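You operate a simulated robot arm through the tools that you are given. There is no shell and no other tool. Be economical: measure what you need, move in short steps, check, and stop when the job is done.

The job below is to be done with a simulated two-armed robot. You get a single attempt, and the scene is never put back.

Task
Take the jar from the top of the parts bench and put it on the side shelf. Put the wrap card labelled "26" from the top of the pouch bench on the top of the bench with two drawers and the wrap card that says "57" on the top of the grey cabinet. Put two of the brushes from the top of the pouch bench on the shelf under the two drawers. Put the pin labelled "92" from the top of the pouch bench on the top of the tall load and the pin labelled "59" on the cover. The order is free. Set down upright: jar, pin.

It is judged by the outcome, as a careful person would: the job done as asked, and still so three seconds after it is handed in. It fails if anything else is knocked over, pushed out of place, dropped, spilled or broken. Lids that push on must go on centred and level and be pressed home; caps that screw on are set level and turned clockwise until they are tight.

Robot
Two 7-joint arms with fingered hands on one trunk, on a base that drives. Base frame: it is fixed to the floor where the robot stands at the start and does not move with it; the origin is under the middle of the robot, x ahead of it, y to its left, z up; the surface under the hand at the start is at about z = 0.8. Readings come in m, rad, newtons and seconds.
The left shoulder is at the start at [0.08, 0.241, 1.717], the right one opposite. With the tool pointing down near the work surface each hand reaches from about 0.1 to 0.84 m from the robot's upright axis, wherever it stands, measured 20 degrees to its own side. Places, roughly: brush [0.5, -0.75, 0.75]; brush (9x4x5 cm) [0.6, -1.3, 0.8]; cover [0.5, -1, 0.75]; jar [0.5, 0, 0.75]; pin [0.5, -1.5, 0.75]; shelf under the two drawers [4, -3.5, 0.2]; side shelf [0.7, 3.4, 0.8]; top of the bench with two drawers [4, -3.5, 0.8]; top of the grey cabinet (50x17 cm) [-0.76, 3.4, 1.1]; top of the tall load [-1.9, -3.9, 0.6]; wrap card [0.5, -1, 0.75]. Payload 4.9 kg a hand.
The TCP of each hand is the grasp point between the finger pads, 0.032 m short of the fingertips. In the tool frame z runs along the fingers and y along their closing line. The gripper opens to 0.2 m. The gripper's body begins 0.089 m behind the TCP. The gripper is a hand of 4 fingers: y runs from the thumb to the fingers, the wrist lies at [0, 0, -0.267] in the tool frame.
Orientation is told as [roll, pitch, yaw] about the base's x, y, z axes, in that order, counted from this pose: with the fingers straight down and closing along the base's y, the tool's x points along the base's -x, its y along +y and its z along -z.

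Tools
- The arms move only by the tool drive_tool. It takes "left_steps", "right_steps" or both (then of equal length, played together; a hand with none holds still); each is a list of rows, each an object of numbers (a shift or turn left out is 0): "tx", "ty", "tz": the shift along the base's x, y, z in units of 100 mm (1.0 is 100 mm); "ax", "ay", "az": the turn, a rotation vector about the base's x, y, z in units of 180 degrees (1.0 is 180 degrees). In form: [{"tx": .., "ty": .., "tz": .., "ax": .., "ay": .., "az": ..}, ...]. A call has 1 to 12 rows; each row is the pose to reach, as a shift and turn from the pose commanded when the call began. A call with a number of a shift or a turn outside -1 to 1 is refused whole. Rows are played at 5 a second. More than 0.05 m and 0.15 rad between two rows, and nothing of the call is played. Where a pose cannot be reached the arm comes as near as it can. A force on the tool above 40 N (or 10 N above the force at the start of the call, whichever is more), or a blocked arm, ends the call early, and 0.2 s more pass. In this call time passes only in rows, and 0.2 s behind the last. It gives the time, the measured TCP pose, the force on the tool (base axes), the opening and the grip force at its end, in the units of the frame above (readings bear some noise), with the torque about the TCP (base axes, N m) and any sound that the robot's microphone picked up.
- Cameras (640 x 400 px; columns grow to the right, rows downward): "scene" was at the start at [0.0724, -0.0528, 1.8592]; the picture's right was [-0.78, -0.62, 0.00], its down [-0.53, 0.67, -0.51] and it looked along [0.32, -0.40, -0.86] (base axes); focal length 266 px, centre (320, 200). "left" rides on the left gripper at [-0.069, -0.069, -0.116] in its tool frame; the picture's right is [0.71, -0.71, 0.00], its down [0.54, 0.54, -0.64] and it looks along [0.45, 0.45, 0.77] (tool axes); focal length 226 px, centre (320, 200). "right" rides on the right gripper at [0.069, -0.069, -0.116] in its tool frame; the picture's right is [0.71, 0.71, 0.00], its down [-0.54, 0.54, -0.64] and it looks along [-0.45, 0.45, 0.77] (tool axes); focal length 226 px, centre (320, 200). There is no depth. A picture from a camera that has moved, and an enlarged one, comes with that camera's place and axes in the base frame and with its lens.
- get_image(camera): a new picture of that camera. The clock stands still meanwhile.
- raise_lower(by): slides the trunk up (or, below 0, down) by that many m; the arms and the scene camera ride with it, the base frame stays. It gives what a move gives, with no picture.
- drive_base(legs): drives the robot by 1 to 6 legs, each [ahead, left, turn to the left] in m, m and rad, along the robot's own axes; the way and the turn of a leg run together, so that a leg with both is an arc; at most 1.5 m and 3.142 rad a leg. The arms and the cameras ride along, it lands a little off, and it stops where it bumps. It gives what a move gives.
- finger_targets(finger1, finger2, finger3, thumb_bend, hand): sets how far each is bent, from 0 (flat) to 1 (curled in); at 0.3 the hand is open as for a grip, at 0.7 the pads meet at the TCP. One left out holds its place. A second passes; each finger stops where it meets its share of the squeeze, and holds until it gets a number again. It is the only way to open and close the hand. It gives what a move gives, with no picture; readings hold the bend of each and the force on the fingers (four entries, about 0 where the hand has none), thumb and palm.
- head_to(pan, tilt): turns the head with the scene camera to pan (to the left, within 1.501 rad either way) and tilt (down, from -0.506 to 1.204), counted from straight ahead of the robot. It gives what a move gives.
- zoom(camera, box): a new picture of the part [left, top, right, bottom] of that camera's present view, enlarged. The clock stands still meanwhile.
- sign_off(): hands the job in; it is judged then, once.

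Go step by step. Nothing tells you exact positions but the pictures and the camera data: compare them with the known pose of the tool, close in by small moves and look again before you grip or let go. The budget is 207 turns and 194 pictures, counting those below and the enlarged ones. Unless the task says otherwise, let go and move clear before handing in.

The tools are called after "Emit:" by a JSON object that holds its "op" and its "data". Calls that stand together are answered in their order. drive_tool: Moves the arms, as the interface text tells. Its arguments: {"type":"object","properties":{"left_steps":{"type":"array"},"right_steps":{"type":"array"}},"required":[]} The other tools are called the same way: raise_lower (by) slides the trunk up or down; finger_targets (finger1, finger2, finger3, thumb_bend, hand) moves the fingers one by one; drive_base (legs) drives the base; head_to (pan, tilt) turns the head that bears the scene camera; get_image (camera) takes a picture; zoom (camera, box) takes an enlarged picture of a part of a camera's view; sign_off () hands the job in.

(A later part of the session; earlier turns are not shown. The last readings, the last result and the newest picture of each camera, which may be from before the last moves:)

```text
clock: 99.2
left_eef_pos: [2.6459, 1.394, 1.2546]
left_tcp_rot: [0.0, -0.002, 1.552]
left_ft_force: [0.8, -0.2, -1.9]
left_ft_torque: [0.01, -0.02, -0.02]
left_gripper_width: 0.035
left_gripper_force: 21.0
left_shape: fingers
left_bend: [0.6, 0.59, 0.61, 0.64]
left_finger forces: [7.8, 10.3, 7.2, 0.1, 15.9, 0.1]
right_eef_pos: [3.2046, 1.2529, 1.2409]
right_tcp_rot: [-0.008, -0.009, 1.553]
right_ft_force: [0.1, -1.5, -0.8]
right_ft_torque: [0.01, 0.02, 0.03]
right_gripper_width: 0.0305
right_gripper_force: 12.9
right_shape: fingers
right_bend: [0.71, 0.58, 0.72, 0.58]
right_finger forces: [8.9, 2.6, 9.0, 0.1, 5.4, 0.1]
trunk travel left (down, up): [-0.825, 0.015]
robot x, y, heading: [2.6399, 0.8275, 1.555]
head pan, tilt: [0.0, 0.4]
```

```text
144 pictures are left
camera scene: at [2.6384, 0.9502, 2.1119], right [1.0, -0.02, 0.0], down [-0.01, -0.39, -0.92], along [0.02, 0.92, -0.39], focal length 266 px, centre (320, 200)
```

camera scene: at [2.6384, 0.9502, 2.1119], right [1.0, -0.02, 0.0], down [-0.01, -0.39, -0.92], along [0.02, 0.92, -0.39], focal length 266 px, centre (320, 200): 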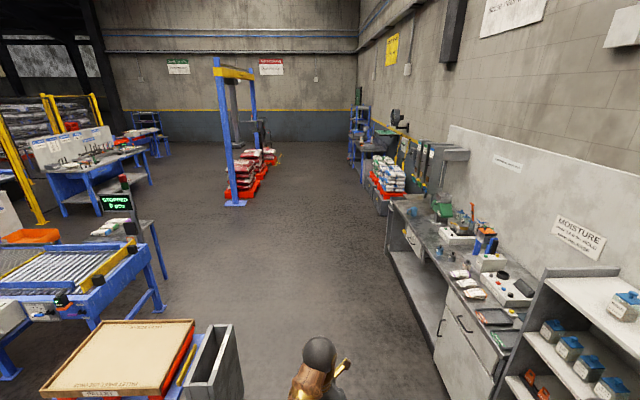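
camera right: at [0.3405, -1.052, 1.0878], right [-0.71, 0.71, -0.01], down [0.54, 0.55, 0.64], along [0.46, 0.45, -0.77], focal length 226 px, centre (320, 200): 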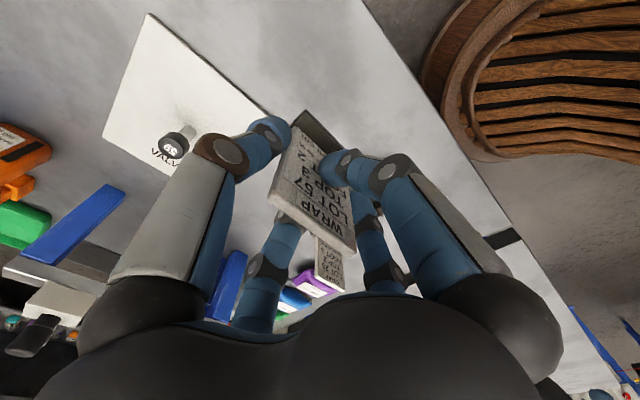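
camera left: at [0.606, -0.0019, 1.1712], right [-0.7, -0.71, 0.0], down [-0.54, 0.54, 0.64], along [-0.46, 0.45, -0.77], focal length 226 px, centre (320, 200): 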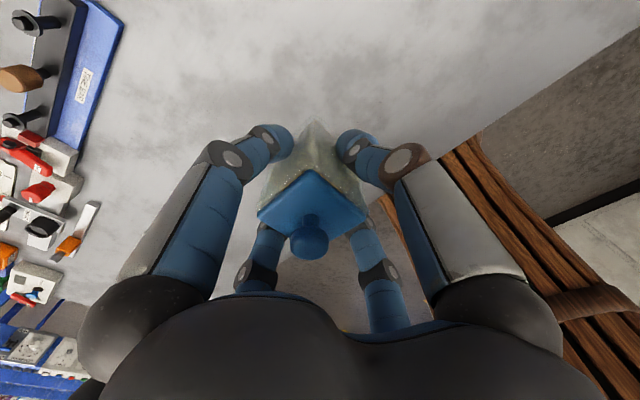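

Tuck the right arm 10 cm inward and drive on past the grey bin and the lab bench.

Emit:
{"op": "drive_tool", "data": {"right_steps": [{"tx": -0.4}, {"tx": -0.8}, {"tx": -1.0}]}}

Emit:
{"op": "drive_base", "data": {"legs": [[1.2, 0.03, 0], [1.0, 0.0, 0]]}}

Emit:
{"op": "head_to", "data": {"pan": 1.0, "tilt": 0.4}}

Emit:
{"op": "get_image", "data": {"camera": "scene"}}

```text
clock: 100.2
left_eef_pos: [2.646, 1.3965, 1.255]
left_tcp_rot: [0.0, -0.001, 1.551]
left_ft_force: [0.3, -0.4, -1.5]
left_ft_torque: [-0.04, -0.02, 0.03]
left_gripper_width: 0.0347
left_gripper_force: 20.1
left_shape: fingers
left_bend: [0.6, 0.59, 0.61, 0.64]
left_finger forces: [7.8, 10.3, 7.2, 0.0, 15.9, 0.1]
right_eef_pos: [3.2675, 1.1514, 1.2787]
right_tcp_rot: [-0.056, -0.074, 1.13]
right_ft_force: [-0.3, 0.1, 0.2]
right_ft_torque: [0.01, 0.05, -0.02]
right_gripper_width: 0.0307
right_gripper_force: 12.6
right_shape: fingers
right_bend: [0.71, 0.58, 0.72, 0.58]
right_finger forces: [8.8, 2.7, 8.7, 0.0, 5.5, 0.0]
right hand out of reach, approached as far as the arm can: row 1
trunk travel left (down, up): [-0.825, 0.015]
robot x, y, heading: [2.636, 0.8305, 1.556]
head pan, tilt: [0.0, 0.4]
stopped in row 3 (right hand): the arm was blocked; the commanded pose is now the measured one
```

```text
clock: 111.1
left_eef_pos: [2.6331, 3.6032, 1.2548]
left_tcp_rot: [-0.002, -0.001, 1.577]
left_ft_force: [0.2, 0.7, -1.7]
left_ft_torque: [0.0, -0.03, 0.04]
left_gripper_width: 0.0346
left_gripper_force: 20.6
left_shape: fingers
left_bend: [0.6, 0.59, 0.61, 0.64]
left_finger forces: [7.8, 10.3, 7.2, 0.0, 15.9, 0.0]
right_eef_pos: [3.2614, 3.3735, 1.2772]
right_tcp_rot: [-0.057, -0.074, 1.154]
right_ft_force: [0.4, -0.3, -0.4]
right_ft_torque: [0.02, 0.01, -0.04]
right_gripper_width: 0.0306
right_gripper_force: 12.9
right_shape: fingers
right_bend: [0.71, 0.58, 0.72, 0.58]
right_finger forces: [8.8, 2.7, 8.9, 0.0, 5.6, 0.0]
trunk travel left (down, up): [-0.825, 0.015]
robot x, y, heading: [2.6328, 3.0374, 1.578]
head pan, tilt: [0.0, 0.4]
```

```text
clock: 112.4
left_eef_pos: [2.6327, 3.6041, 1.2546]
left_tcp_rot: [0.001, -0.001, 1.576]
left_ft_force: [0.3, -0.7, -1.7]
left_ft_torque: [0.0, -0.01, 0.02]
left_gripper_width: 0.0347
left_gripper_force: 20.8
left_shape: fingers
left_bend: [0.6, 0.59, 0.61, 0.64]
left_finger forces: [7.7, 10.3, 7.2, 0.1, 15.9, 0.0]
right_eef_pos: [3.2612, 3.3753, 1.278]
right_tcp_rot: [-0.058, -0.073, 1.152]
right_ft_force: [-0.5, -0.3, -1.1]
right_ft_torque: [0.03, -0.02, 0.06]
right_gripper_width: 0.0306
right_gripper_force: 12.9
right_shape: fingers
right_bend: [0.71, 0.58, 0.72, 0.58]
right_finger forces: [8.7, 2.7, 8.8, 0.0, 5.5, 0.2]
trunk travel left (down, up): [-0.825, 0.015]
robot x, y, heading: [2.6377, 3.0376, 1.577]
head pan, tilt: [1.0, 0.4]
```

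```text
143 pictures are left
camera scene: at [2.5592, 3.1187, 2.1117], right [0.54, 0.84, 0.0], down [0.33, -0.21, -0.92], along [-0.78, 0.49, -0.39], focal length 266 px, centre (320, 200)
```

scene: 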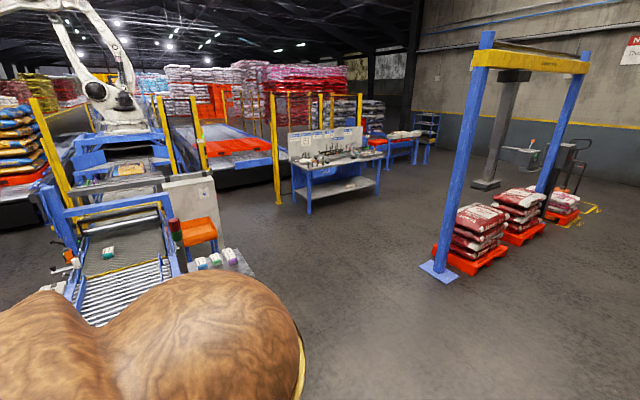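

The side shelf (with bags) is at about (0.7,3.4), the grey cabinet further left, both open toward +y. I'll drive round to stand at y≈4.4 and face −y.

Emit:
{"op": "drive_base", "data": {"legs": [[1.4, 0, 0], [0, 1.2, 0], [0, 0, -3.141]]}}

Emit:
{"op": "head_to", "data": {"pan": 0.0, "tilt": 0.5}}

Emit:
{"op": "get_image", "data": {"camera": "scene"}}

Emit:
{"op": "head_to", "data": {"pan": -0.8, "tilt": 0.5}}

Emit:
{"op": "get_image", "data": {"camera": "scene"}}

Emit:
{"op": "get_image", "data": {"camera": "right"}}

```text
clock: 132.4
left_eef_pos: [1.4351, 3.8832, 1.2554]
left_tcp_rot: [-0.001, 0.0, -1.586]
left_ft_force: [0.3, 0.3, -1.9]
left_ft_torque: [-0.02, 0.0, -0.01]
left_gripper_width: 0.0345
left_gripper_force: 20.0
left_shape: fingers
left_bend: [0.6, 0.59, 0.62, 0.64]
left_finger forces: [7.5, 10.4, 6.4, 0.0, 15.9, 0.0]
right_eef_pos: [0.812, 4.1259, 1.2774]
right_tcp_rot: [-0.057, -0.073, -2.008]
right_ft_force: [0.4, -0.2, -1.1]
right_ft_torque: [-0.01, -0.02, -0.01]
right_gripper_width: 0.0304
right_gripper_force: 11.3
right_shape: fingers
right_bend: [0.72, 0.58, 0.72, 0.58]
right_finger forces: [7.6, 2.3, 8.4, 0.0, 5.1, 0.1]
trunk travel left (down, up): [-0.825, 0.015]
robot x, y, heading: [1.4389, 4.4492, -1.586]
head pan, tilt: [1.0, 0.4]
```

```text
clock: 133.6
left_eef_pos: [1.4357, 3.882, 1.2554]
left_tcp_rot: [0.001, 0.001, -1.585]
left_ft_force: [1.3, 0.5, -2.3]
left_ft_torque: [0.0, -0.02, 0.01]
left_gripper_width: 0.0347
left_gripper_force: 20.0
left_shape: fingers
left_bend: [0.6, 0.59, 0.62, 0.64]
left_finger forces: [7.5, 10.4, 6.4, 0.0, 15.9, 0.0]
right_eef_pos: [0.8127, 4.1244, 1.2782]
right_tcp_rot: [-0.057, -0.075, -2.008]
right_ft_force: [0.4, 0.2, -0.3]
right_ft_torque: [-0.02, -0.01, 0.01]
right_gripper_width: 0.03
right_gripper_force: 11.7
right_shape: fingers
right_bend: [0.72, 0.58, 0.72, 0.58]
right_finger forces: [7.7, 2.3, 8.4, 0.0, 5.0, 0.1]
trunk travel left (down, up): [-0.825, 0.015]
robot x, y, heading: [1.4469, 4.4475, -1.589]
head pan, tilt: [0.0, 0.499]
```

```text
142 pictures are left
camera scene: at [1.4412, 4.3277, 2.1025], right [-1.0, 0.01, 0.0], down [0.01, 0.48, -0.88], along [-0.01, -0.88, -0.48], focal length 266 px, centre (320, 200)
```

scene: 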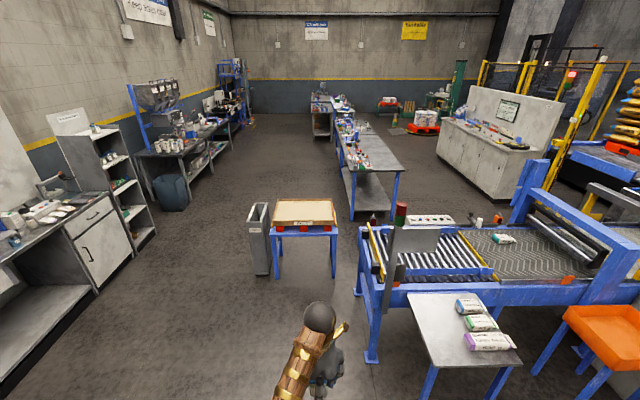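

```text
clock: 134.8
left_eef_pos: [1.4348, 3.8838, 1.2545]
left_tcp_rot: [0.0, 0.0, -1.587]
left_ft_force: [-0.1, -0.6, -1.6]
left_ft_torque: [-0.01, -0.02, -0.01]
left_gripper_width: 0.0348
left_gripper_force: 20.1
left_shape: fingers
left_bend: [0.6, 0.59, 0.62, 0.64]
left_finger forces: [7.4, 10.4, 6.5, 0.0, 15.9, 0.0]
right_eef_pos: [0.8122, 4.1238, 1.2777]
right_tcp_rot: [-0.057, -0.073, -2.007]
right_ft_force: [0.5, -0.2, -0.8]
right_ft_torque: [0.02, -0.02, 0.03]
right_gripper_width: 0.0304
right_gripper_force: 12.1
right_shape: fingers
right_bend: [0.72, 0.58, 0.72, 0.58]
right_finger forces: [7.7, 2.2, 8.4, 0.0, 5.1, 0.0]
trunk travel left (down, up): [-0.825, 0.015]
robot x, y, heading: [1.447, 4.448, -1.584]
head pan, tilt: [-0.799, 0.499]
```

```text
141 pictures are left
camera scene: at [1.3762, 4.3562, 2.1025], right [-0.69, 0.73, 0.0], down [0.35, 0.33, -0.88], along [-0.64, -0.6, -0.48], focal length 266 px, centre (320, 200)
```

scene: 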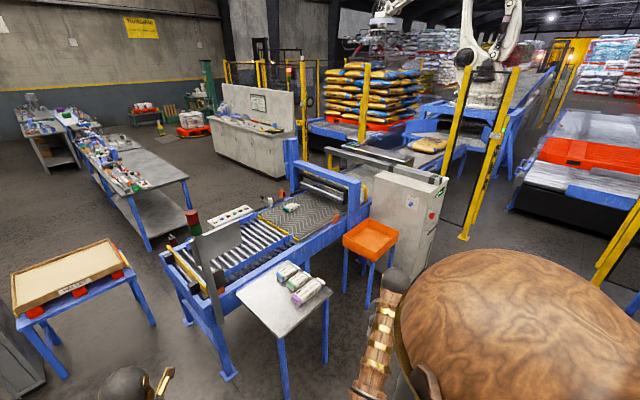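

```text
140 pictures are left
camera right: at [0.7889, 4.2198, 1.3925], right [0.94, 0.34, -0.09], down [0.31, -0.69, 0.65], along [0.15, -0.64, -0.76], focal length 226 px, centre (320, 200)
```

right: 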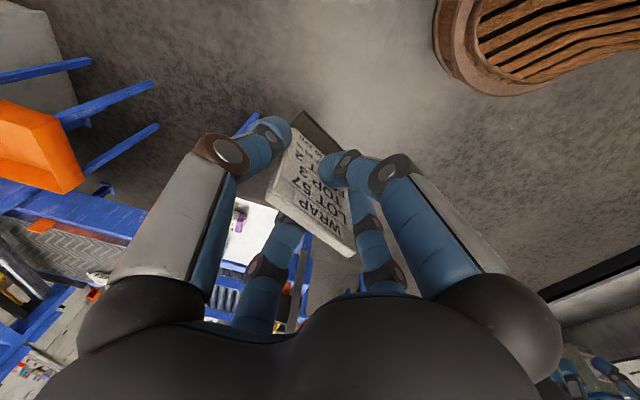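

The shelf spans x 0.46–0.90, y 3.17–3.60, with bags on the low-x half; free room around (0.82,3.42). Drive so the left hand comes near that.

Emit:
{"op": "drive_base", "data": {"legs": [[0, -0.6, 0.014], [0.4, 0, 0]]}}

Emit:
{"op": "head_to", "data": {"pan": 0.1, "tilt": 0.9}}

Emit:
{"op": "get_image", "data": {"camera": "scene"}}

Emit:
{"op": "get_image", "data": {"camera": "left"}}

```text
clock: 140.3
left_eef_pos: [0.8372, 3.4912, 1.2567]
left_tcp_rot: [-0.002, -0.002, -1.579]
left_ft_force: [0.0, 0.2, -2.7]
left_ft_torque: [-0.05, 0.02, 0.03]
left_gripper_width: 0.0344
left_gripper_force: 20.3
left_shape: fingers
left_bend: [0.6, 0.59, 0.62, 0.64]
left_finger forces: [7.5, 10.3, 6.6, 0.0, 15.9, 0.0]
right_eef_pos: [0.2118, 3.7281, 1.2789]
right_tcp_rot: [-0.057, -0.077, -2.002]
right_ft_force: [-0.3, 0.2, 0.1]
right_ft_torque: [-0.02, -0.04, 0.02]
right_gripper_width: 0.0304
right_gripper_force: 11.6
right_shape: fingers
right_bend: [0.72, 0.58, 0.72, 0.58]
right_finger forces: [7.7, 2.2, 8.5, 0.1, 5.0, 0.0]
trunk travel left (down, up): [-0.825, 0.015]
robot x, y, heading: [0.8384, 4.0546, -1.576]
head pan, tilt: [-0.799, 0.499]
```

```text
clock: 141.5
left_eef_pos: [0.8368, 3.4885, 1.2559]
left_tcp_rot: [0.0, 0.0, -1.579]
left_ft_force: [0.1, 0.4, -1.8]
left_ft_torque: [0.02, -0.02, -0.01]
left_gripper_width: 0.0344
left_gripper_force: 20.1
left_shape: fingers
left_bend: [0.6, 0.59, 0.62, 0.64]
left_finger forces: [7.5, 10.3, 6.6, 0.0, 15.9, 0.0]
right_eef_pos: [0.2115, 3.7249, 1.2774]
right_tcp_rot: [-0.059, -0.073, -2.001]
right_ft_force: [0.1, -0.4, 0.3]
right_ft_torque: [-0.03, -0.01, -0.01]
right_gripper_width: 0.0306
right_gripper_force: 11.0
right_shape: fingers
right_bend: [0.72, 0.58, 0.72, 0.58]
right_finger forces: [7.7, 2.3, 8.4, 0.1, 5.1, 0.0]
trunk travel left (down, up): [-0.825, 0.015]
robot x, y, heading: [0.8408, 4.0548, -1.579]
head pan, tilt: [0.099, 0.901]
```

```text
139 pictures are left
camera scene: at [0.8459, 3.9487, 2.0687], right [-1.0, -0.09, 0.0], down [-0.07, 0.78, -0.62], along [0.06, -0.62, -0.78], focal length 266 px, centre (320, 200)
```

scene: 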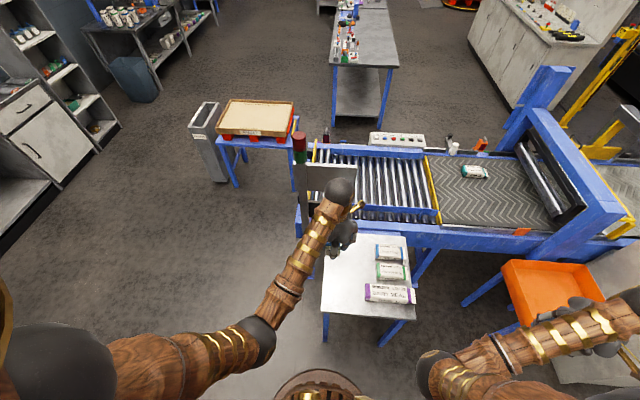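

```text
138 pictures are left
camera left: at [0.7651, 3.4199, 1.3708], right [-0.7, 0.71, 0.0], down [0.55, 0.54, 0.64], along [0.46, 0.45, -0.77], focal length 226 px, centre (320, 200)
```

left: 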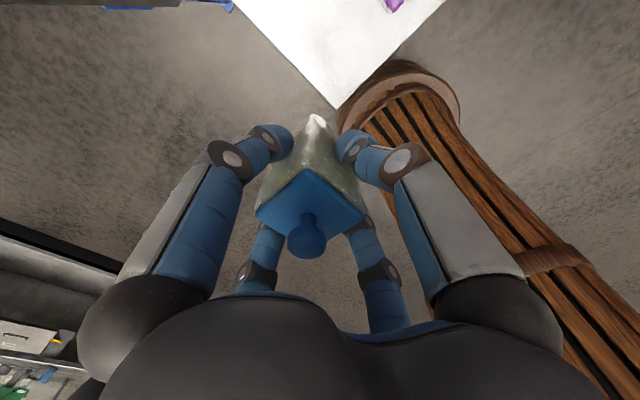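

Target for the jar: (0.785,3.40). Shift the hand, then lower the trunk.

Emit:
{"op": "drive_tool", "data": {"left_steps": [{"tx": -0.25, "ty": -0.4}, {"tx": -0.5, "ty": -0.8}, {"tx": -0.52, "ty": -0.9}]}}

Emit:
{"op": "raise_lower", "data": {"by": -0.28}}

Emit:
{"op": "get_image", "data": {"camera": "left"}}

Emit:
{"op": "get_image", "data": {"camera": "scene"}}

```text
clock: 142.3
left_eef_pos: [0.7856, 3.3959, 1.2536]
left_tcp_rot: [0.001, 0.001, -1.577]
left_ft_force: [-0.3, -0.2, -1.2]
left_ft_torque: [-0.02, -0.04, 0.0]
left_gripper_width: 0.0347
left_gripper_force: 20.2
left_shape: fingers
left_bend: [0.6, 0.59, 0.62, 0.64]
left_finger forces: [7.7, 10.4, 6.7, 0.0, 15.8, 0.0]
right_eef_pos: [0.2111, 3.726, 1.2792]
right_tcp_rot: [-0.058, -0.071, -1.999]
right_ft_force: [0.5, 1.0, -1.0]
right_ft_torque: [-0.02, 0.02, -0.01]
right_gripper_width: 0.0303
right_gripper_force: 11.7
right_shape: fingers
right_bend: [0.72, 0.58, 0.72, 0.58]
right_finger forces: [7.7, 2.3, 8.5, 0.1, 5.1, 0.0]
trunk travel left (down, up): [-0.825, 0.015]
robot x, y, heading: [0.8396, 4.0546, -1.58]
head pan, tilt: [0.099, 0.901]
```

```text
clock: 145.1
left_eef_pos: [0.7865, 3.3962, 0.9749]
left_tcp_rot: [0.002, 0.0, -1.58]
left_ft_force: [-1.0, -0.6, -1.8]
left_ft_torque: [0.0, 0.05, -0.01]
left_gripper_width: 0.0344
left_gripper_force: 20.1
left_shape: fingers
left_bend: [0.6, 0.59, 0.62, 0.64]
left_finger forces: [7.7, 10.4, 6.6, 0.0, 15.8, 0.0]
right_eef_pos: [0.2118, 3.7253, 0.9985]
right_tcp_rot: [-0.058, -0.074, -2.001]
right_ft_force: [-0.4, -0.5, -0.6]
right_ft_torque: [0.01, -0.03, -0.01]
right_gripper_width: 0.0303
right_gripper_force: 11.3
right_shape: fingers
right_bend: [0.72, 0.58, 0.72, 0.58]
right_finger forces: [7.7, 2.3, 8.3, 0.0, 5.2, 0.0]
trunk travel left (down, up): [-0.545, 0.295]
robot x, y, heading: [0.8374, 4.0528, -1.578]
head pan, tilt: [0.099, 0.901]
```

```text
137 pictures are left
camera left: at [0.7147, 3.3289, 1.0905], right [-0.7, 0.71, 0.0], down [0.55, 0.54, 0.64], along [0.46, 0.45, -0.77], focal length 226 px, centre (320, 200)
```

left: 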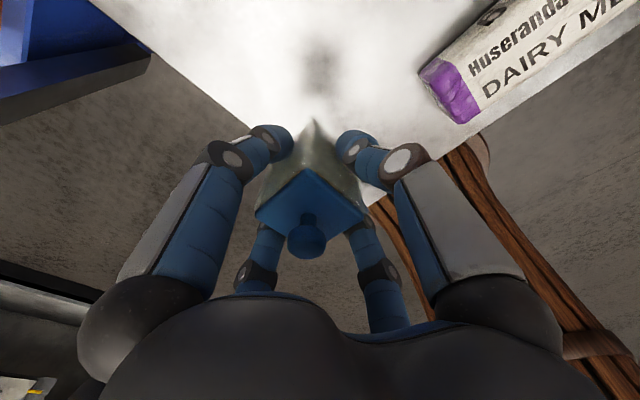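

```text
136 pictures are left
camera scene: at [0.8462, 3.9486, 1.7887], right [-1.0, -0.09, 0.0], down [-0.07, 0.78, -0.62], along [0.06, -0.62, -0.78], focal length 266 px, centre (320, 200)
```

scene: 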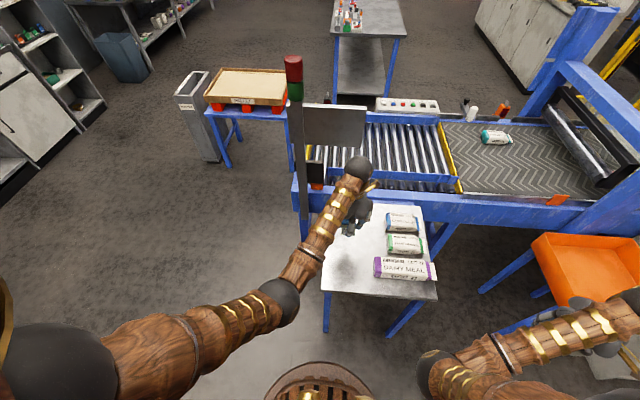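

Lower the jar in small steps until contact.

Emit:
{"op": "drive_tool", "data": {"left_steps": [{"tz": -0.3}, {"tz": -0.5}]}}

Emit:
{"op": "drive_tool", "data": {"left_steps": [{"tz": -0.04}, {"tz": -0.08}, {"tz": -0.12}, {"tz": -0.16}, {"tz": -0.2}]}}

Emit:
{"op": "get_image", "data": {"camera": "left"}}

```text
clock: 145.7
left_eef_pos: [0.7858, 3.3975, 0.9243]
left_tcp_rot: [0.0, 0.001, -1.58]
left_ft_force: [-0.3, -0.3, -2.5]
left_ft_torque: [0.02, -0.01, -0.02]
left_gripper_width: 0.0347
left_gripper_force: 20.3
left_shape: fingers
left_bend: [0.6, 0.59, 0.62, 0.64]
left_finger forces: [7.7, 10.5, 6.7, 0.0, 15.7, 0.0]
right_eef_pos: [0.2119, 3.7233, 0.9981]
right_tcp_rot: [-0.057, -0.073, -2.001]
right_ft_force: [-0.1, 0.4, 0.0]
right_ft_torque: [-0.03, 0.0, -0.01]
right_gripper_width: 0.0306
right_gripper_force: 11.7
right_shape: fingers
right_bend: [0.72, 0.58, 0.72, 0.58]
right_finger forces: [7.7, 2.3, 8.4, 0.1, 5.1, 0.1]
trunk travel left (down, up): [-0.545, 0.295]
robot x, y, heading: [0.8369, 4.052, -1.577]
head pan, tilt: [0.099, 0.901]
```

```text
clock: 146.9
left_eef_pos: [0.7855, 3.398, 0.9037]
left_tcp_rot: [0.001, -0.002, -1.58]
left_ft_force: [-0.3, -0.4, -2.0]
left_ft_torque: [-0.01, 0.0, 0.0]
left_gripper_width: 0.0349
left_gripper_force: 20.0
left_shape: fingers
left_bend: [0.6, 0.59, 0.62, 0.64]
left_finger forces: [7.7, 10.3, 6.8, 0.1, 15.6, 0.0]
right_eef_pos: [0.2115, 3.7261, 0.9987]
right_tcp_rot: [-0.058, -0.072, -2.003]
right_ft_force: [-0.7, 0.3, 0.2]
right_ft_torque: [-0.01, 0.0, 0.01]
right_gripper_width: 0.0305
right_gripper_force: 11.6
right_shape: fingers
right_bend: [0.72, 0.58, 0.72, 0.58]
right_finger forces: [7.7, 2.4, 8.4, 0.1, 5.0, 0.1]
trunk travel left (down, up): [-0.545, 0.295]
robot x, y, heading: [0.8414, 4.0531, -1.578]
head pan, tilt: [0.099, 0.901]
```

```text
135 pictures are left
camera left: at [0.7142, 3.329, 1.02], right [-0.7, 0.71, 0.0], down [0.55, 0.54, 0.64], along [0.46, 0.45, -0.77], focal length 226 px, centre (320, 200)
```

left: 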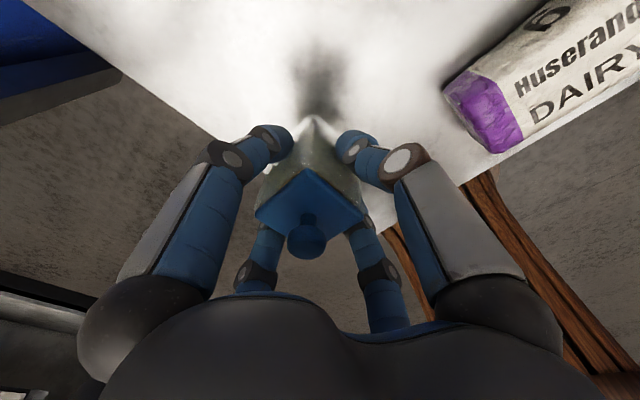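

Emit:
{"op": "drive_tool", "data": {"left_steps": [{"tz": -0.04}, {"tz": -0.08}, {"tz": -0.12}, {"tz": -0.16}, {"tz": -0.2}]}}

Emit:
{"op": "drive_tool", "data": {"left_steps": [{"tz": -0.03}, {"tz": -0.06}, {"tz": -0.09}, {"tz": -0.12}, {"tz": -0.15}]}}

Emit:
{"op": "get_image", "data": {"camera": "left"}}

```text
clock: 148.1
left_eef_pos: [0.786, 3.3978, 0.8841]
left_tcp_rot: [-0.001, 0.003, -1.58]
left_ft_force: [0.6, -1.2, -1.7]
left_ft_torque: [0.0, 0.01, 0.0]
left_gripper_width: 0.0346
left_gripper_force: 20.2
left_shape: fingers
left_bend: [0.6, 0.59, 0.62, 0.64]
left_finger forces: [7.7, 10.3, 6.8, 0.1, 15.7, 0.0]
right_eef_pos: [0.2106, 3.7248, 0.9984]
right_tcp_rot: [-0.058, -0.071, -2.001]
right_ft_force: [-0.5, -0.1, -0.3]
right_ft_torque: [0.0, 0.0, 0.0]
right_gripper_width: 0.0304
right_gripper_force: 11.7
right_shape: fingers
right_bend: [0.72, 0.58, 0.72, 0.58]
right_finger forces: [7.7, 2.4, 8.4, 0.1, 5.1, 0.0]
trunk travel left (down, up): [-0.545, 0.295]
robot x, y, heading: [0.837, 4.0527, -1.568]
head pan, tilt: [0.099, 0.901]
```

```text
clock: 149.3
left_eef_pos: [0.7858, 3.3953, 0.8686]
left_tcp_rot: [-0.002, 0.001, -1.579]
left_ft_force: [0.3, 0.2, -2.4]
left_ft_torque: [0.0, 0.0, -0.01]
left_gripper_width: 0.0344
left_gripper_force: 20.7
left_shape: fingers
left_bend: [0.6, 0.59, 0.62, 0.64]
left_finger forces: [7.7, 10.5, 6.8, 0.0, 15.7, 0.1]
right_eef_pos: [0.211, 3.7256, 0.9981]
right_tcp_rot: [-0.058, -0.072, -1.999]
right_ft_force: [-0.1, 1.0, -0.2]
right_ft_torque: [0.01, 0.02, 0.03]
right_gripper_width: 0.0304
right_gripper_force: 11.9
right_shape: fingers
right_bend: [0.72, 0.58, 0.72, 0.58]
right_finger forces: [7.7, 2.4, 8.4, 0.1, 5.1, 0.0]
trunk travel left (down, up): [-0.545, 0.295]
robot x, y, heading: [0.8399, 4.0549, -1.579]
head pan, tilt: [0.099, 0.901]
```

```text
134 pictures are left
camera left: at [0.7144, 3.3286, 0.9855], right [-0.7, 0.71, 0.0], down [0.55, 0.54, 0.64], along [0.46, 0.45, -0.77], focal length 226 px, centre (320, 200)
```

left: 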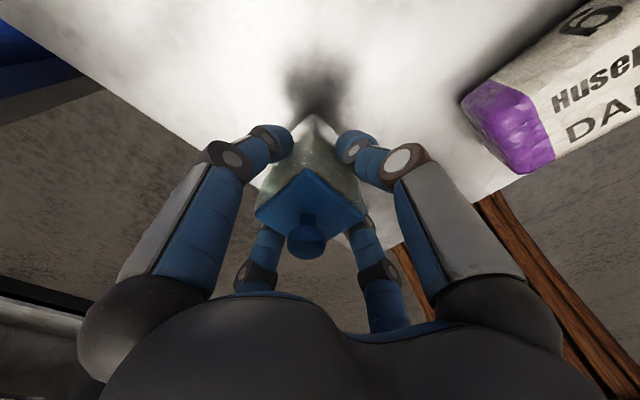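

Emit:
{"op": "drive_tool", "data": {"left_steps": [{"tz": -0.04}, {"tz": -0.08}, {"tz": -0.12}, {"tz": -0.16}, {"tz": -0.2}, {"tz": -0.24}, {"tz": -0.28}, {"tz": -0.32}]}}

Emit:
{"op": "get_image", "data": {"camera": "left"}}

```text
clock: 151.1
left_eef_pos: [0.7849, 3.396, 0.8424]
left_tcp_rot: [0.0, -0.007, -1.578]
left_ft_force: [-1.4, 1.0, 38.9]
left_ft_torque: [0.01, -0.07, 0.02]
left_gripper_width: 0.0337
left_gripper_force: 27.2
left_shape: fingers
left_bend: [0.6, 0.58, 0.62, 0.64]
left_finger forces: [10.6, 13.1, 10.4, 0.0, 20.1, 0.0]
right_eef_pos: [0.2108, 3.7278, 0.9984]
right_tcp_rot: [-0.058, -0.076, -1.999]
right_ft_force: [-0.9, 0.0, -1.0]
right_ft_torque: [0.01, 0.06, 0.0]
right_gripper_width: 0.0304
right_gripper_force: 12.2
right_shape: fingers
right_bend: [0.72, 0.58, 0.72, 0.58]
right_finger forces: [7.7, 2.4, 8.4, 0.0, 5.1, 0.1]
trunk travel left (down, up): [-0.545, 0.295]
robot x, y, heading: [0.8403, 4.0533, -1.583]
head pan, tilt: [0.099, 0.901]
```

```text
133 pictures are left
camera left: at [0.7135, 3.3298, 0.96], right [-0.7, 0.71, 0.0], down [0.55, 0.54, 0.64], along [0.46, 0.45, -0.77], focal length 226 px, centre (320, 200)
```

left: 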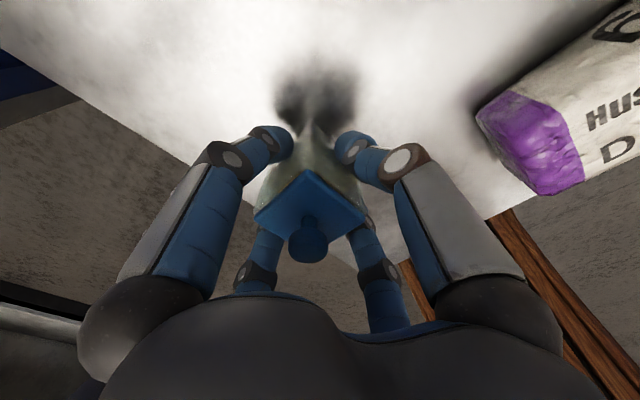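

Contact on the shelf. Relieve the pressure and open the fingers.

Emit:
{"op": "drive_tool", "data": {"left_steps": [{"tz": 0.05}]}}

Emit:
{"op": "finger_targets", "data": {"hand": "left", "finger1": 0.48, "finger2": 0.48, "finger3": 0.48, "thumb_bend": 0.48}}

Emit:
{"op": "get_image", "data": {"camera": "left"}}

```text
clock: 151.5
left_eef_pos: [0.7844, 3.397, 0.8431]
left_tcp_rot: [0.0, -0.003, -1.58]
left_ft_force: [-6.7, -5.1, 26.1]
left_ft_torque: [-0.22, 0.21, 0.09]
left_gripper_width: 0.0343
left_gripper_force: 25.4
left_shape: fingers
left_bend: [0.6, 0.58, 0.62, 0.64]
left_finger forces: [10.6, 10.8, 8.1, 0.1, 21.2, 0.0]
right_eef_pos: [0.2106, 3.726, 0.997]
right_tcp_rot: [-0.058, -0.072, -2.0]
right_ft_force: [0.7, -1.1, -1.5]
right_ft_torque: [0.02, -0.01, 0.04]
right_gripper_width: 0.0305
right_gripper_force: 11.7
right_shape: fingers
right_bend: [0.72, 0.58, 0.72, 0.58]
right_finger forces: [7.7, 2.4, 8.4, 0.0, 5.0, 0.0]
trunk travel left (down, up): [-0.545, 0.295]
robot x, y, heading: [0.8407, 4.0544, -1.576]
head pan, tilt: [0.099, 0.901]
```

```text
clock: 152.5
left_eef_pos: [0.7858, 3.3974, 0.8421]
left_tcp_rot: [-0.001, 0.002, -1.58]
left_ft_force: [0.1, 0.4, -1.0]
left_ft_torque: [0.0, 0.0, 0.0]
left_gripper_width: 0.0765
left_gripper_force: 0.1
left_shape: fingers
left_bend: [0.48, 0.48, 0.48, 0.48]
left_finger forces: [0.0, 0.1, 0.0, 0.0, 0.0, 0.0]
right_eef_pos: [0.2118, 3.7245, 0.9975]
right_tcp_rot: [-0.057, -0.073, -1.998]
right_ft_force: [0.2, 0.3, 0.0]
right_ft_torque: [-0.01, -0.01, 0.0]
right_gripper_width: 0.0302
right_gripper_force: 11.8
right_shape: fingers
right_bend: [0.72, 0.58, 0.72, 0.58]
right_finger forces: [7.7, 2.4, 8.3, 0.1, 5.1, 0.0]
trunk travel left (down, up): [-0.545, 0.295]
robot x, y, heading: [0.8367, 4.0533, -1.577]
head pan, tilt: [0.099, 0.901]
```

```text
132 pictures are left
camera left: at [0.7153, 3.3292, 0.9579], right [-0.7, 0.71, 0.0], down [0.55, 0.54, 0.64], along [0.46, 0.45, -0.77], focal length 226 px, centre (320, 200)
```

left: 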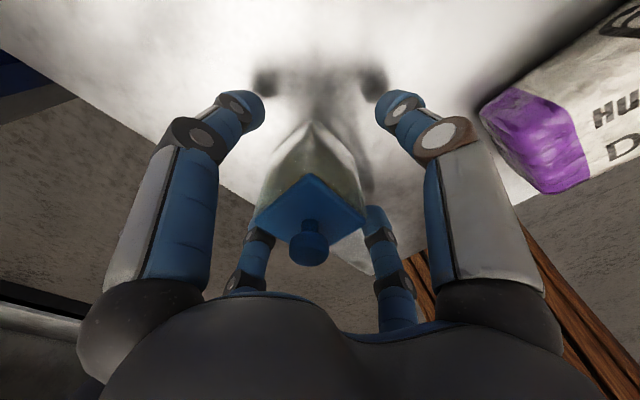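

Jar is free and upright. Raise straight up with the trunk and look.

Emit:
{"op": "raise_lower", "data": {"by": 0.285}}

Emit:
{"op": "get_image", "data": {"camera": "left"}}

Emit:
{"op": "head_to", "data": {"pan": -0.9, "tilt": 0.6}}

Emit:
{"op": "get_image", "data": {"camera": "scene"}}

```text
clock: 155.4
left_eef_pos: [0.7848, 3.3961, 1.1262]
left_tcp_rot: [-0.001, 0.0, -1.578]
left_ft_force: [0.5, -0.2, -0.5]
left_ft_torque: [0.0, 0.04, 0.03]
left_gripper_width: 0.0762
left_gripper_force: 0.0
left_shape: fingers
left_bend: [0.48, 0.48, 0.48, 0.48]
left_finger forces: [0.0, 0.0, 0.1, 0.0, 0.1, 0.1]
right_eef_pos: [0.2108, 3.7247, 1.2826]
right_tcp_rot: [-0.056, -0.072, -2.001]
right_ft_force: [0.1, -0.9, -0.7]
right_ft_torque: [-0.03, 0.02, -0.02]
right_gripper_width: 0.0303
right_gripper_force: 11.3
right_shape: fingers
right_bend: [0.72, 0.58, 0.72, 0.58]
right_finger forces: [7.7, 2.4, 8.5, 0.1, 5.1, 0.1]
trunk travel left (down, up): [-0.83, 0.01]
robot x, y, heading: [0.8423, 4.0567, -1.581]
head pan, tilt: [0.099, 0.901]
```

```text
131 pictures are left
camera left: at [0.715, 3.3292, 1.2432], right [-0.7, 0.71, 0.0], down [0.55, 0.54, 0.64], along [0.46, 0.45, -0.77], focal length 226 px, centre (320, 200)
```

left: 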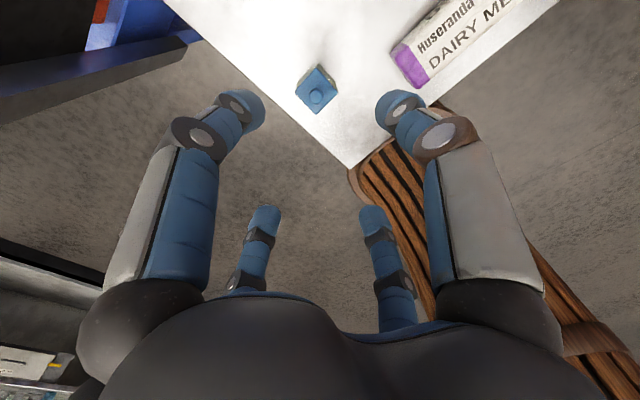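

```text
clock: 156.6
left_eef_pos: [0.7857, 3.3972, 1.1269]
left_tcp_rot: [-0.001, 0.001, -1.579]
left_ft_force: [-0.5, -0.3, 0.1]
left_ft_torque: [0.03, -0.02, -0.01]
left_gripper_width: 0.0761
left_gripper_force: 0.1
left_shape: fingers
left_bend: [0.48, 0.48, 0.48, 0.48]
left_finger forces: [0.0, 0.0, 0.0, 0.0, 0.1, 0.1]
right_eef_pos: [0.2118, 3.7257, 1.2834]
right_tcp_rot: [-0.058, -0.073, -2.0]
right_ft_force: [-0.4, 0.2, -0.3]
right_ft_torque: [-0.01, 0.0, 0.0]
right_gripper_width: 0.0303
right_gripper_force: 12.0
right_shape: fingers
right_bend: [0.72, 0.58, 0.72, 0.58]
right_finger forces: [7.7, 2.5, 8.4, 0.1, 5.1, 0.0]
trunk travel left (down, up): [-0.83, 0.01]
robot x, y, heading: [0.8351, 4.0539, -1.579]
head pan, tilt: [-0.901, 0.6]
```

```text
130 pictures are left
camera scene: at [0.7696, 3.9695, 2.0984], right [-0.62, 0.79, 0.0], down [0.45, 0.35, -0.82], along [-0.65, -0.51, -0.57], focal length 266 px, centre (320, 200)
```

scene: 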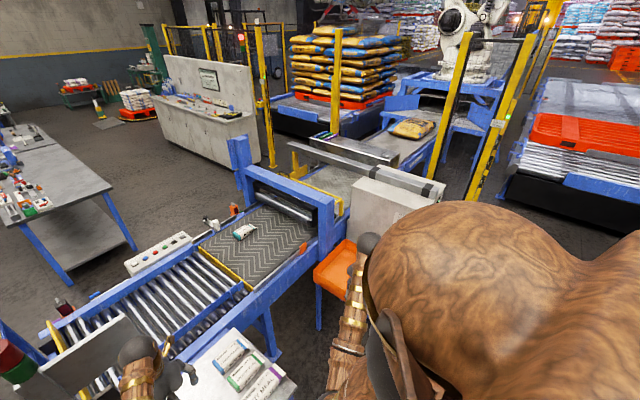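

The jar stands well. Next: back off slightly and slide toward the grey cabinet.

Emit:
{"op": "drive_base", "data": {"legs": [[-0.25, 0, 0], [0, -0.9, 0]]}}

Emit:
{"op": "head_to", "data": {"pan": -0.4, "tilt": 0.8}}

Emit:
{"op": "get_image", "data": {"camera": "scene"}}

Emit:
{"op": "get_image", "data": {"camera": "right"}}

```text
clock: 162.8
left_eef_pos: [-0.1062, 3.6426, 1.128]
left_tcp_rot: [0.001, 0.0, -1.567]
left_ft_force: [0.1, -0.3, -0.7]
left_ft_torque: [-0.03, 0.06, 0.0]
left_gripper_width: 0.0761
left_gripper_force: 0.1
left_shape: fingers
left_bend: [0.48, 0.48, 0.48, 0.48]
left_finger forces: [0.1, 0.1, 0.0, 0.0, 0.0, 0.0]
right_eef_pos: [-0.6843, 3.9659, 1.2834]
right_tcp_rot: [-0.059, -0.073, -1.991]
right_ft_force: [0.3, -0.2, 0.2]
right_ft_torque: [0.02, 0.01, 0.0]
right_gripper_width: 0.0304
right_gripper_force: 11.7
right_shape: fingers
right_bend: [0.72, 0.58, 0.72, 0.58]
right_finger forces: [7.6, 2.4, 8.3, 0.1, 5.2, 0.1]
trunk travel left (down, up): [-0.83, 0.01]
robot x, y, heading: [-0.0593, 4.2975, -1.568]
head pan, tilt: [-0.901, 0.6]
```

```text
clock: 163.7
left_eef_pos: [-0.108, 3.6442, 1.128]
left_tcp_rot: [0.002, 0.002, -1.568]
left_ft_force: [0.1, -0.7, 0.4]
left_ft_torque: [0.0, -0.03, 0.03]
left_gripper_width: 0.0764
left_gripper_force: 0.0
left_shape: fingers
left_bend: [0.48, 0.48, 0.48, 0.48]
left_finger forces: [0.0, 0.1, 0.0, 0.0, 0.0, 0.0]
right_eef_pos: [-0.6871, 3.966, 1.2822]
right_tcp_rot: [-0.057, -0.075, -1.991]
right_ft_force: [-0.9, -0.4, -0.1]
right_ft_torque: [0.03, -0.04, 0.01]
right_gripper_width: 0.0304
right_gripper_force: 12.4
right_shape: fingers
right_bend: [0.72, 0.58, 0.72, 0.58]
right_finger forces: [7.6, 2.4, 8.4, 0.0, 5.1, 0.0]
trunk travel left (down, up): [-0.83, 0.01]
robot x, y, heading: [-0.0622, 4.2997, -1.562]
head pan, tilt: [-0.4, 0.799]
```

```text
129 pictures are left
camera scene: at [-0.0933, 4.1966, 2.0816], right [-0.92, 0.39, 0.0], down [0.28, 0.66, -0.7], along [-0.27, -0.64, -0.72], focal length 266 px, centre (320, 200)
```

scene: 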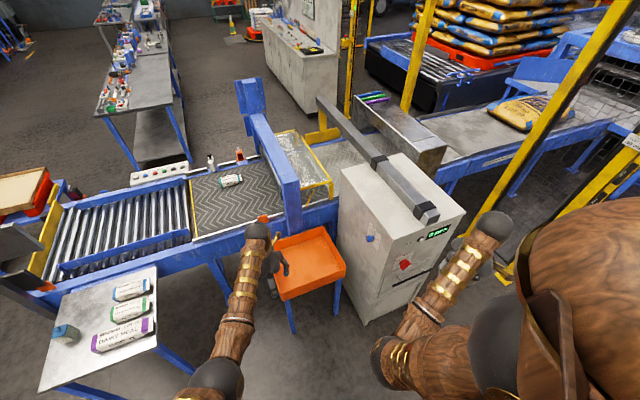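

```text
128 pictures are left
camera right: at [-0.7115, 4.0599, 1.3972], right [0.93, 0.35, -0.09], down [0.33, -0.69, 0.65], along [0.17, -0.63, -0.76], focal length 226 px, centre (320, 200)
```

right: 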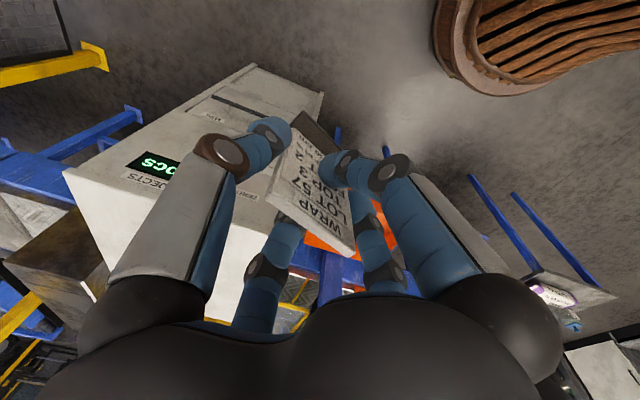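

Emit:
{"op": "zoom", "data": {"camera": "scene", "box": [310, 90, 490, 260]}}

Emit:
{"op": "head_to", "data": {"pan": -0.8, "tilt": 0.8}}

Emit:
{"op": "get_image", "data": {"camera": "scene"}}

```text
2.35 times, centred on (400, 175) of scene
camera zoom: at [-0.0933, 4.1966, 2.0816], right [-0.92, 0.39, 0.0], down [0.28, 0.66, -0.7], along [-0.27, -0.64, -0.72], focal length 627 px, centre (132, 259)
```

zoom: 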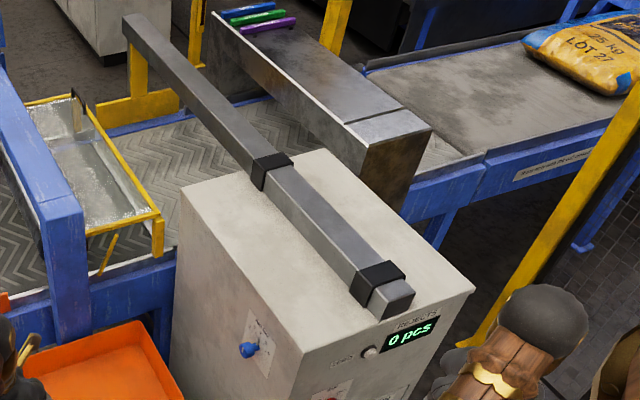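

```text
clock: 164.6
left_eef_pos: [-0.1075, 3.6435, 1.126]
left_tcp_rot: [0.002, 0.0, -1.568]
left_ft_force: [0.6, 0.8, -0.4]
left_ft_torque: [-0.01, -0.02, 0.01]
left_gripper_width: 0.0763
left_gripper_force: 0.0
left_shape: fingers
left_bend: [0.48, 0.48, 0.48, 0.48]
left_finger forces: [0.0, 0.0, 0.0, 0.0, 0.0, 0.0]
right_eef_pos: [-0.6864, 3.9659, 1.2832]
right_tcp_rot: [-0.058, -0.074, -1.99]
right_ft_force: [0.1, -0.9, -1.1]
right_ft_torque: [-0.02, -0.03, -0.02]
right_gripper_width: 0.0303
right_gripper_force: 11.7
right_shape: fingers
right_bend: [0.72, 0.58, 0.72, 0.58]
right_finger forces: [7.6, 2.4, 8.5, 0.0, 5.2, 0.0]
trunk travel left (down, up): [-0.83, 0.01]
robot x, y, heading: [-0.0606, 4.2984, -1.564]
head pan, tilt: [-0.799, 0.799]
```

```text
126 pictures are left
camera scene: at [-0.1193, 4.2145, 2.0816], right [-0.7, 0.71, 0.0], down [0.51, 0.5, -0.7], along [-0.5, -0.49, -0.72], focal length 266 px, centre (320, 200)
```

scene: 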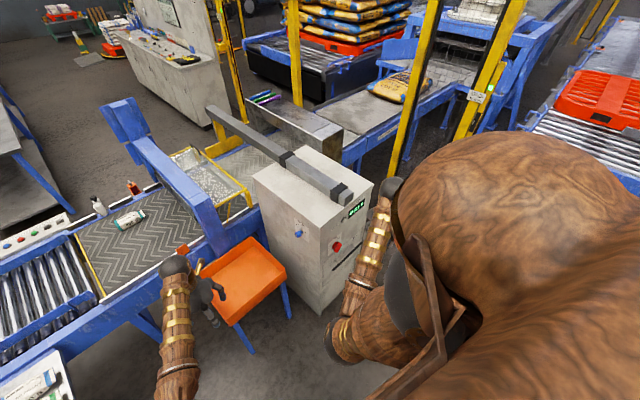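

The free strip of the cabinet top is beside the sensor beam: x≈−0.85…−0.66, y 3.15–3.70, z≈1.1. First straighten the right hand back to a square, level pose.

Emit:
{"op": "drive_tool", "data": {"right_steps": [{"tx": 0.15, "ty": -0.25, "tz": -0.1, "ax": 0.003, "ay": -0.006, "az": 0.034}, {"tx": 0.3, "ty": -0.5, "tz": -0.2, "ax": 0.007, "ay": -0.013, "az": 0.068}, {"tx": 0.45, "ty": -0.75, "tz": -0.3, "ax": 0.01, "ay": -0.02, "az": 0.102}, {"tx": 0.6, "ty": -1.0, "tz": -0.4, "ax": 0.014, "ay": -0.026, "az": 0.135}]}}

Emit:
{"op": "get_image", "data": {"camera": "right"}}

```text
clock: 165.6
left_eef_pos: [-0.108, 3.643, 1.1268]
left_tcp_rot: [0.0, 0.001, -1.568]
left_ft_force: [-0.2, -0.2, -0.5]
left_ft_torque: [0.02, 0.01, 0.01]
left_gripper_width: 0.0764
left_gripper_force: 0.1
left_shape: fingers
left_bend: [0.48, 0.48, 0.48, 0.48]
left_finger forces: [0.1, 0.0, 0.0, 0.0, 0.0, 0.1]
right_eef_pos: [-0.6264, 3.8628, 1.2404]
right_tcp_rot: [0.01, -0.012, -1.568]
right_ft_force: [-0.2, 0.7, -0.2]
right_ft_torque: [-0.01, 0.02, -0.01]
right_gripper_width: 0.0305
right_gripper_force: 11.8
right_shape: fingers
right_bend: [0.72, 0.58, 0.72, 0.58]
right_finger forces: [7.7, 2.4, 8.3, 0.1, 5.1, 0.0]
trunk travel left (down, up): [-0.83, 0.01]
robot x, y, heading: [-0.0618, 4.3046, -1.567]
head pan, tilt: [-0.799, 0.799]
```

```text
125 pictures are left
camera right: at [-0.6966, 3.9322, 1.3558], right [0.7, 0.71, 0.0], down [0.54, -0.53, 0.66], along [0.47, -0.46, -0.75], focal length 226 px, centre (320, 200)
```

right: 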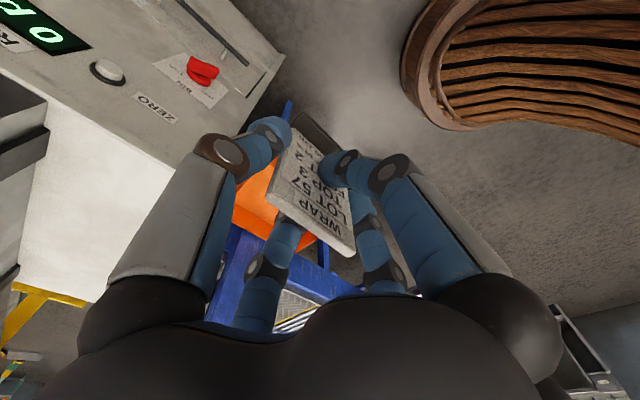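

Raise the hand 6 cm, drive right 0.12 and ahead 0.12, and look again before extending.

Emit:
{"op": "drive_tool", "data": {"right_steps": [{"tz": 0.3}, {"tz": 0.6}]}}

Emit:
{"op": "drive_base", "data": {"legs": [[0, -0.12, 0], [0.14, 0, 0]]}}

Emit:
{"op": "get_image", "data": {"camera": "right"}}

Emit:
{"op": "head_to", "data": {"pan": -0.5, "tilt": 0.9}}

Emit:
{"op": "get_image", "data": {"camera": "scene"}}

```text
clock: 166.2
left_eef_pos: [-0.1067, 3.6411, 1.1254]
left_tcp_rot: [-0.001, 0.003, -1.567]
left_ft_force: [0.2, -1.1, -0.3]
left_ft_torque: [0.05, 0.02, 0.0]
left_gripper_width: 0.076
left_gripper_force: 0.1
left_shape: fingers
left_bend: [0.48, 0.48, 0.48, 0.48]
left_finger forces: [0.0, 0.0, 0.0, 0.1, 0.0, 0.1]
right_eef_pos: [-0.6222, 3.8626, 1.3052]
right_tcp_rot: [0.012, -0.011, -1.568]
right_ft_force: [0.4, -0.4, -0.5]
right_ft_torque: [0.02, 0.03, 0.0]
right_gripper_width: 0.0304
right_gripper_force: 12.0
right_shape: fingers
right_bend: [0.72, 0.59, 0.72, 0.58]
right_finger forces: [7.7, 2.2, 8.3, 0.0, 5.2, 0.0]
trunk travel left (down, up): [-0.83, 0.01]
robot x, y, heading: [-0.0608, 4.2989, -1.567]
head pan, tilt: [-0.799, 0.799]
```

```text
clock: 168.3
left_eef_pos: [-0.2322, 3.5125, 1.1295]
left_tcp_rot: [0.004, -0.003, -1.569]
left_ft_force: [0.1, 0.4, 0.6]
left_ft_torque: [-0.05, -0.01, -0.01]
left_gripper_width: 0.0765
left_gripper_force: 0.0
left_shape: fingers
left_bend: [0.48, 0.48, 0.48, 0.48]
left_finger forces: [0.0, 0.0, 0.1, 0.0, 0.1, 0.1]
right_eef_pos: [-0.7504, 3.7348, 1.3049]
right_tcp_rot: [0.016, -0.019, -1.569]
right_ft_force: [-1.1, 1.4, 0.0]
right_ft_torque: [-0.04, -0.05, -0.01]
right_gripper_width: 0.0302
right_gripper_force: 11.7
right_shape: fingers
right_bend: [0.72, 0.59, 0.72, 0.58]
right_finger forces: [7.7, 2.3, 8.4, 0.0, 5.1, 0.0]
trunk travel left (down, up): [-0.83, 0.01]
robot x, y, heading: [-0.1819, 4.1649, -1.569]
head pan, tilt: [-0.799, 0.799]
```

```text
124 pictures are left
camera right: at [-0.8212, 3.8047, 1.419], right [0.71, 0.71, 0.0], down [0.53, -0.53, 0.66], along [0.47, -0.47, -0.75], focal length 226 px, centre (320, 200)
```

right: 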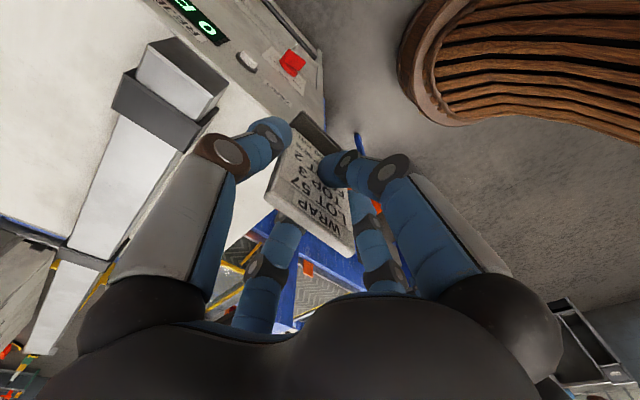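

```text
clock: 169.2
left_eef_pos: [-0.2313, 3.5081, 1.1276]
left_tcp_rot: [0.002, 0.0, -1.569]
left_ft_force: [0.1, -0.7, -1.3]
left_ft_torque: [0.01, 0.0, -0.02]
left_gripper_width: 0.0763
left_gripper_force: 0.0
left_shape: fingers
left_bend: [0.48, 0.48, 0.48, 0.48]
left_finger forces: [0.0, 0.1, 0.0, 0.0, 0.0, 0.1]
right_eef_pos: [-0.7506, 3.7313, 1.3031]
right_tcp_rot: [0.015, -0.013, -1.57]
right_ft_force: [-0.1, -0.3, -0.2]
right_ft_torque: [0.01, -0.03, 0.03]
right_gripper_width: 0.0303
right_gripper_force: 11.2
right_shape: fingers
right_bend: [0.72, 0.59, 0.72, 0.58]
right_finger forces: [7.7, 2.2, 8.4, 0.1, 5.1, 0.0]
trunk travel left (down, up): [-0.83, 0.01]
robot x, y, heading: [-0.1851, 4.1646, -1.572]
head pan, tilt: [-0.499, 0.901]
```

```text
123 pictures are left
camera scene: at [-0.222, 4.0696, 2.0737], right [-0.88, 0.48, 0.0], down [0.38, 0.69, -0.62], along [-0.3, -0.55, -0.78], focal length 266 px, centre (320, 200)
```

scene: 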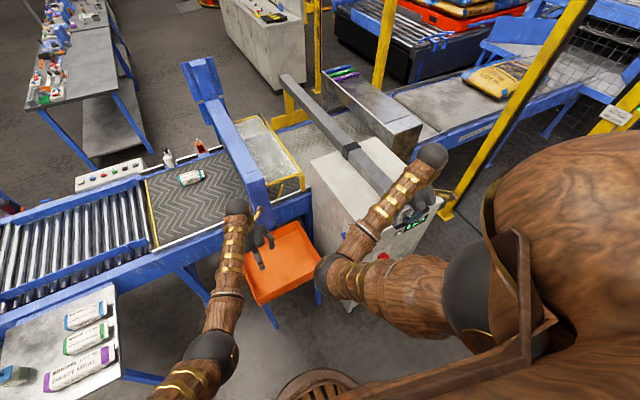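

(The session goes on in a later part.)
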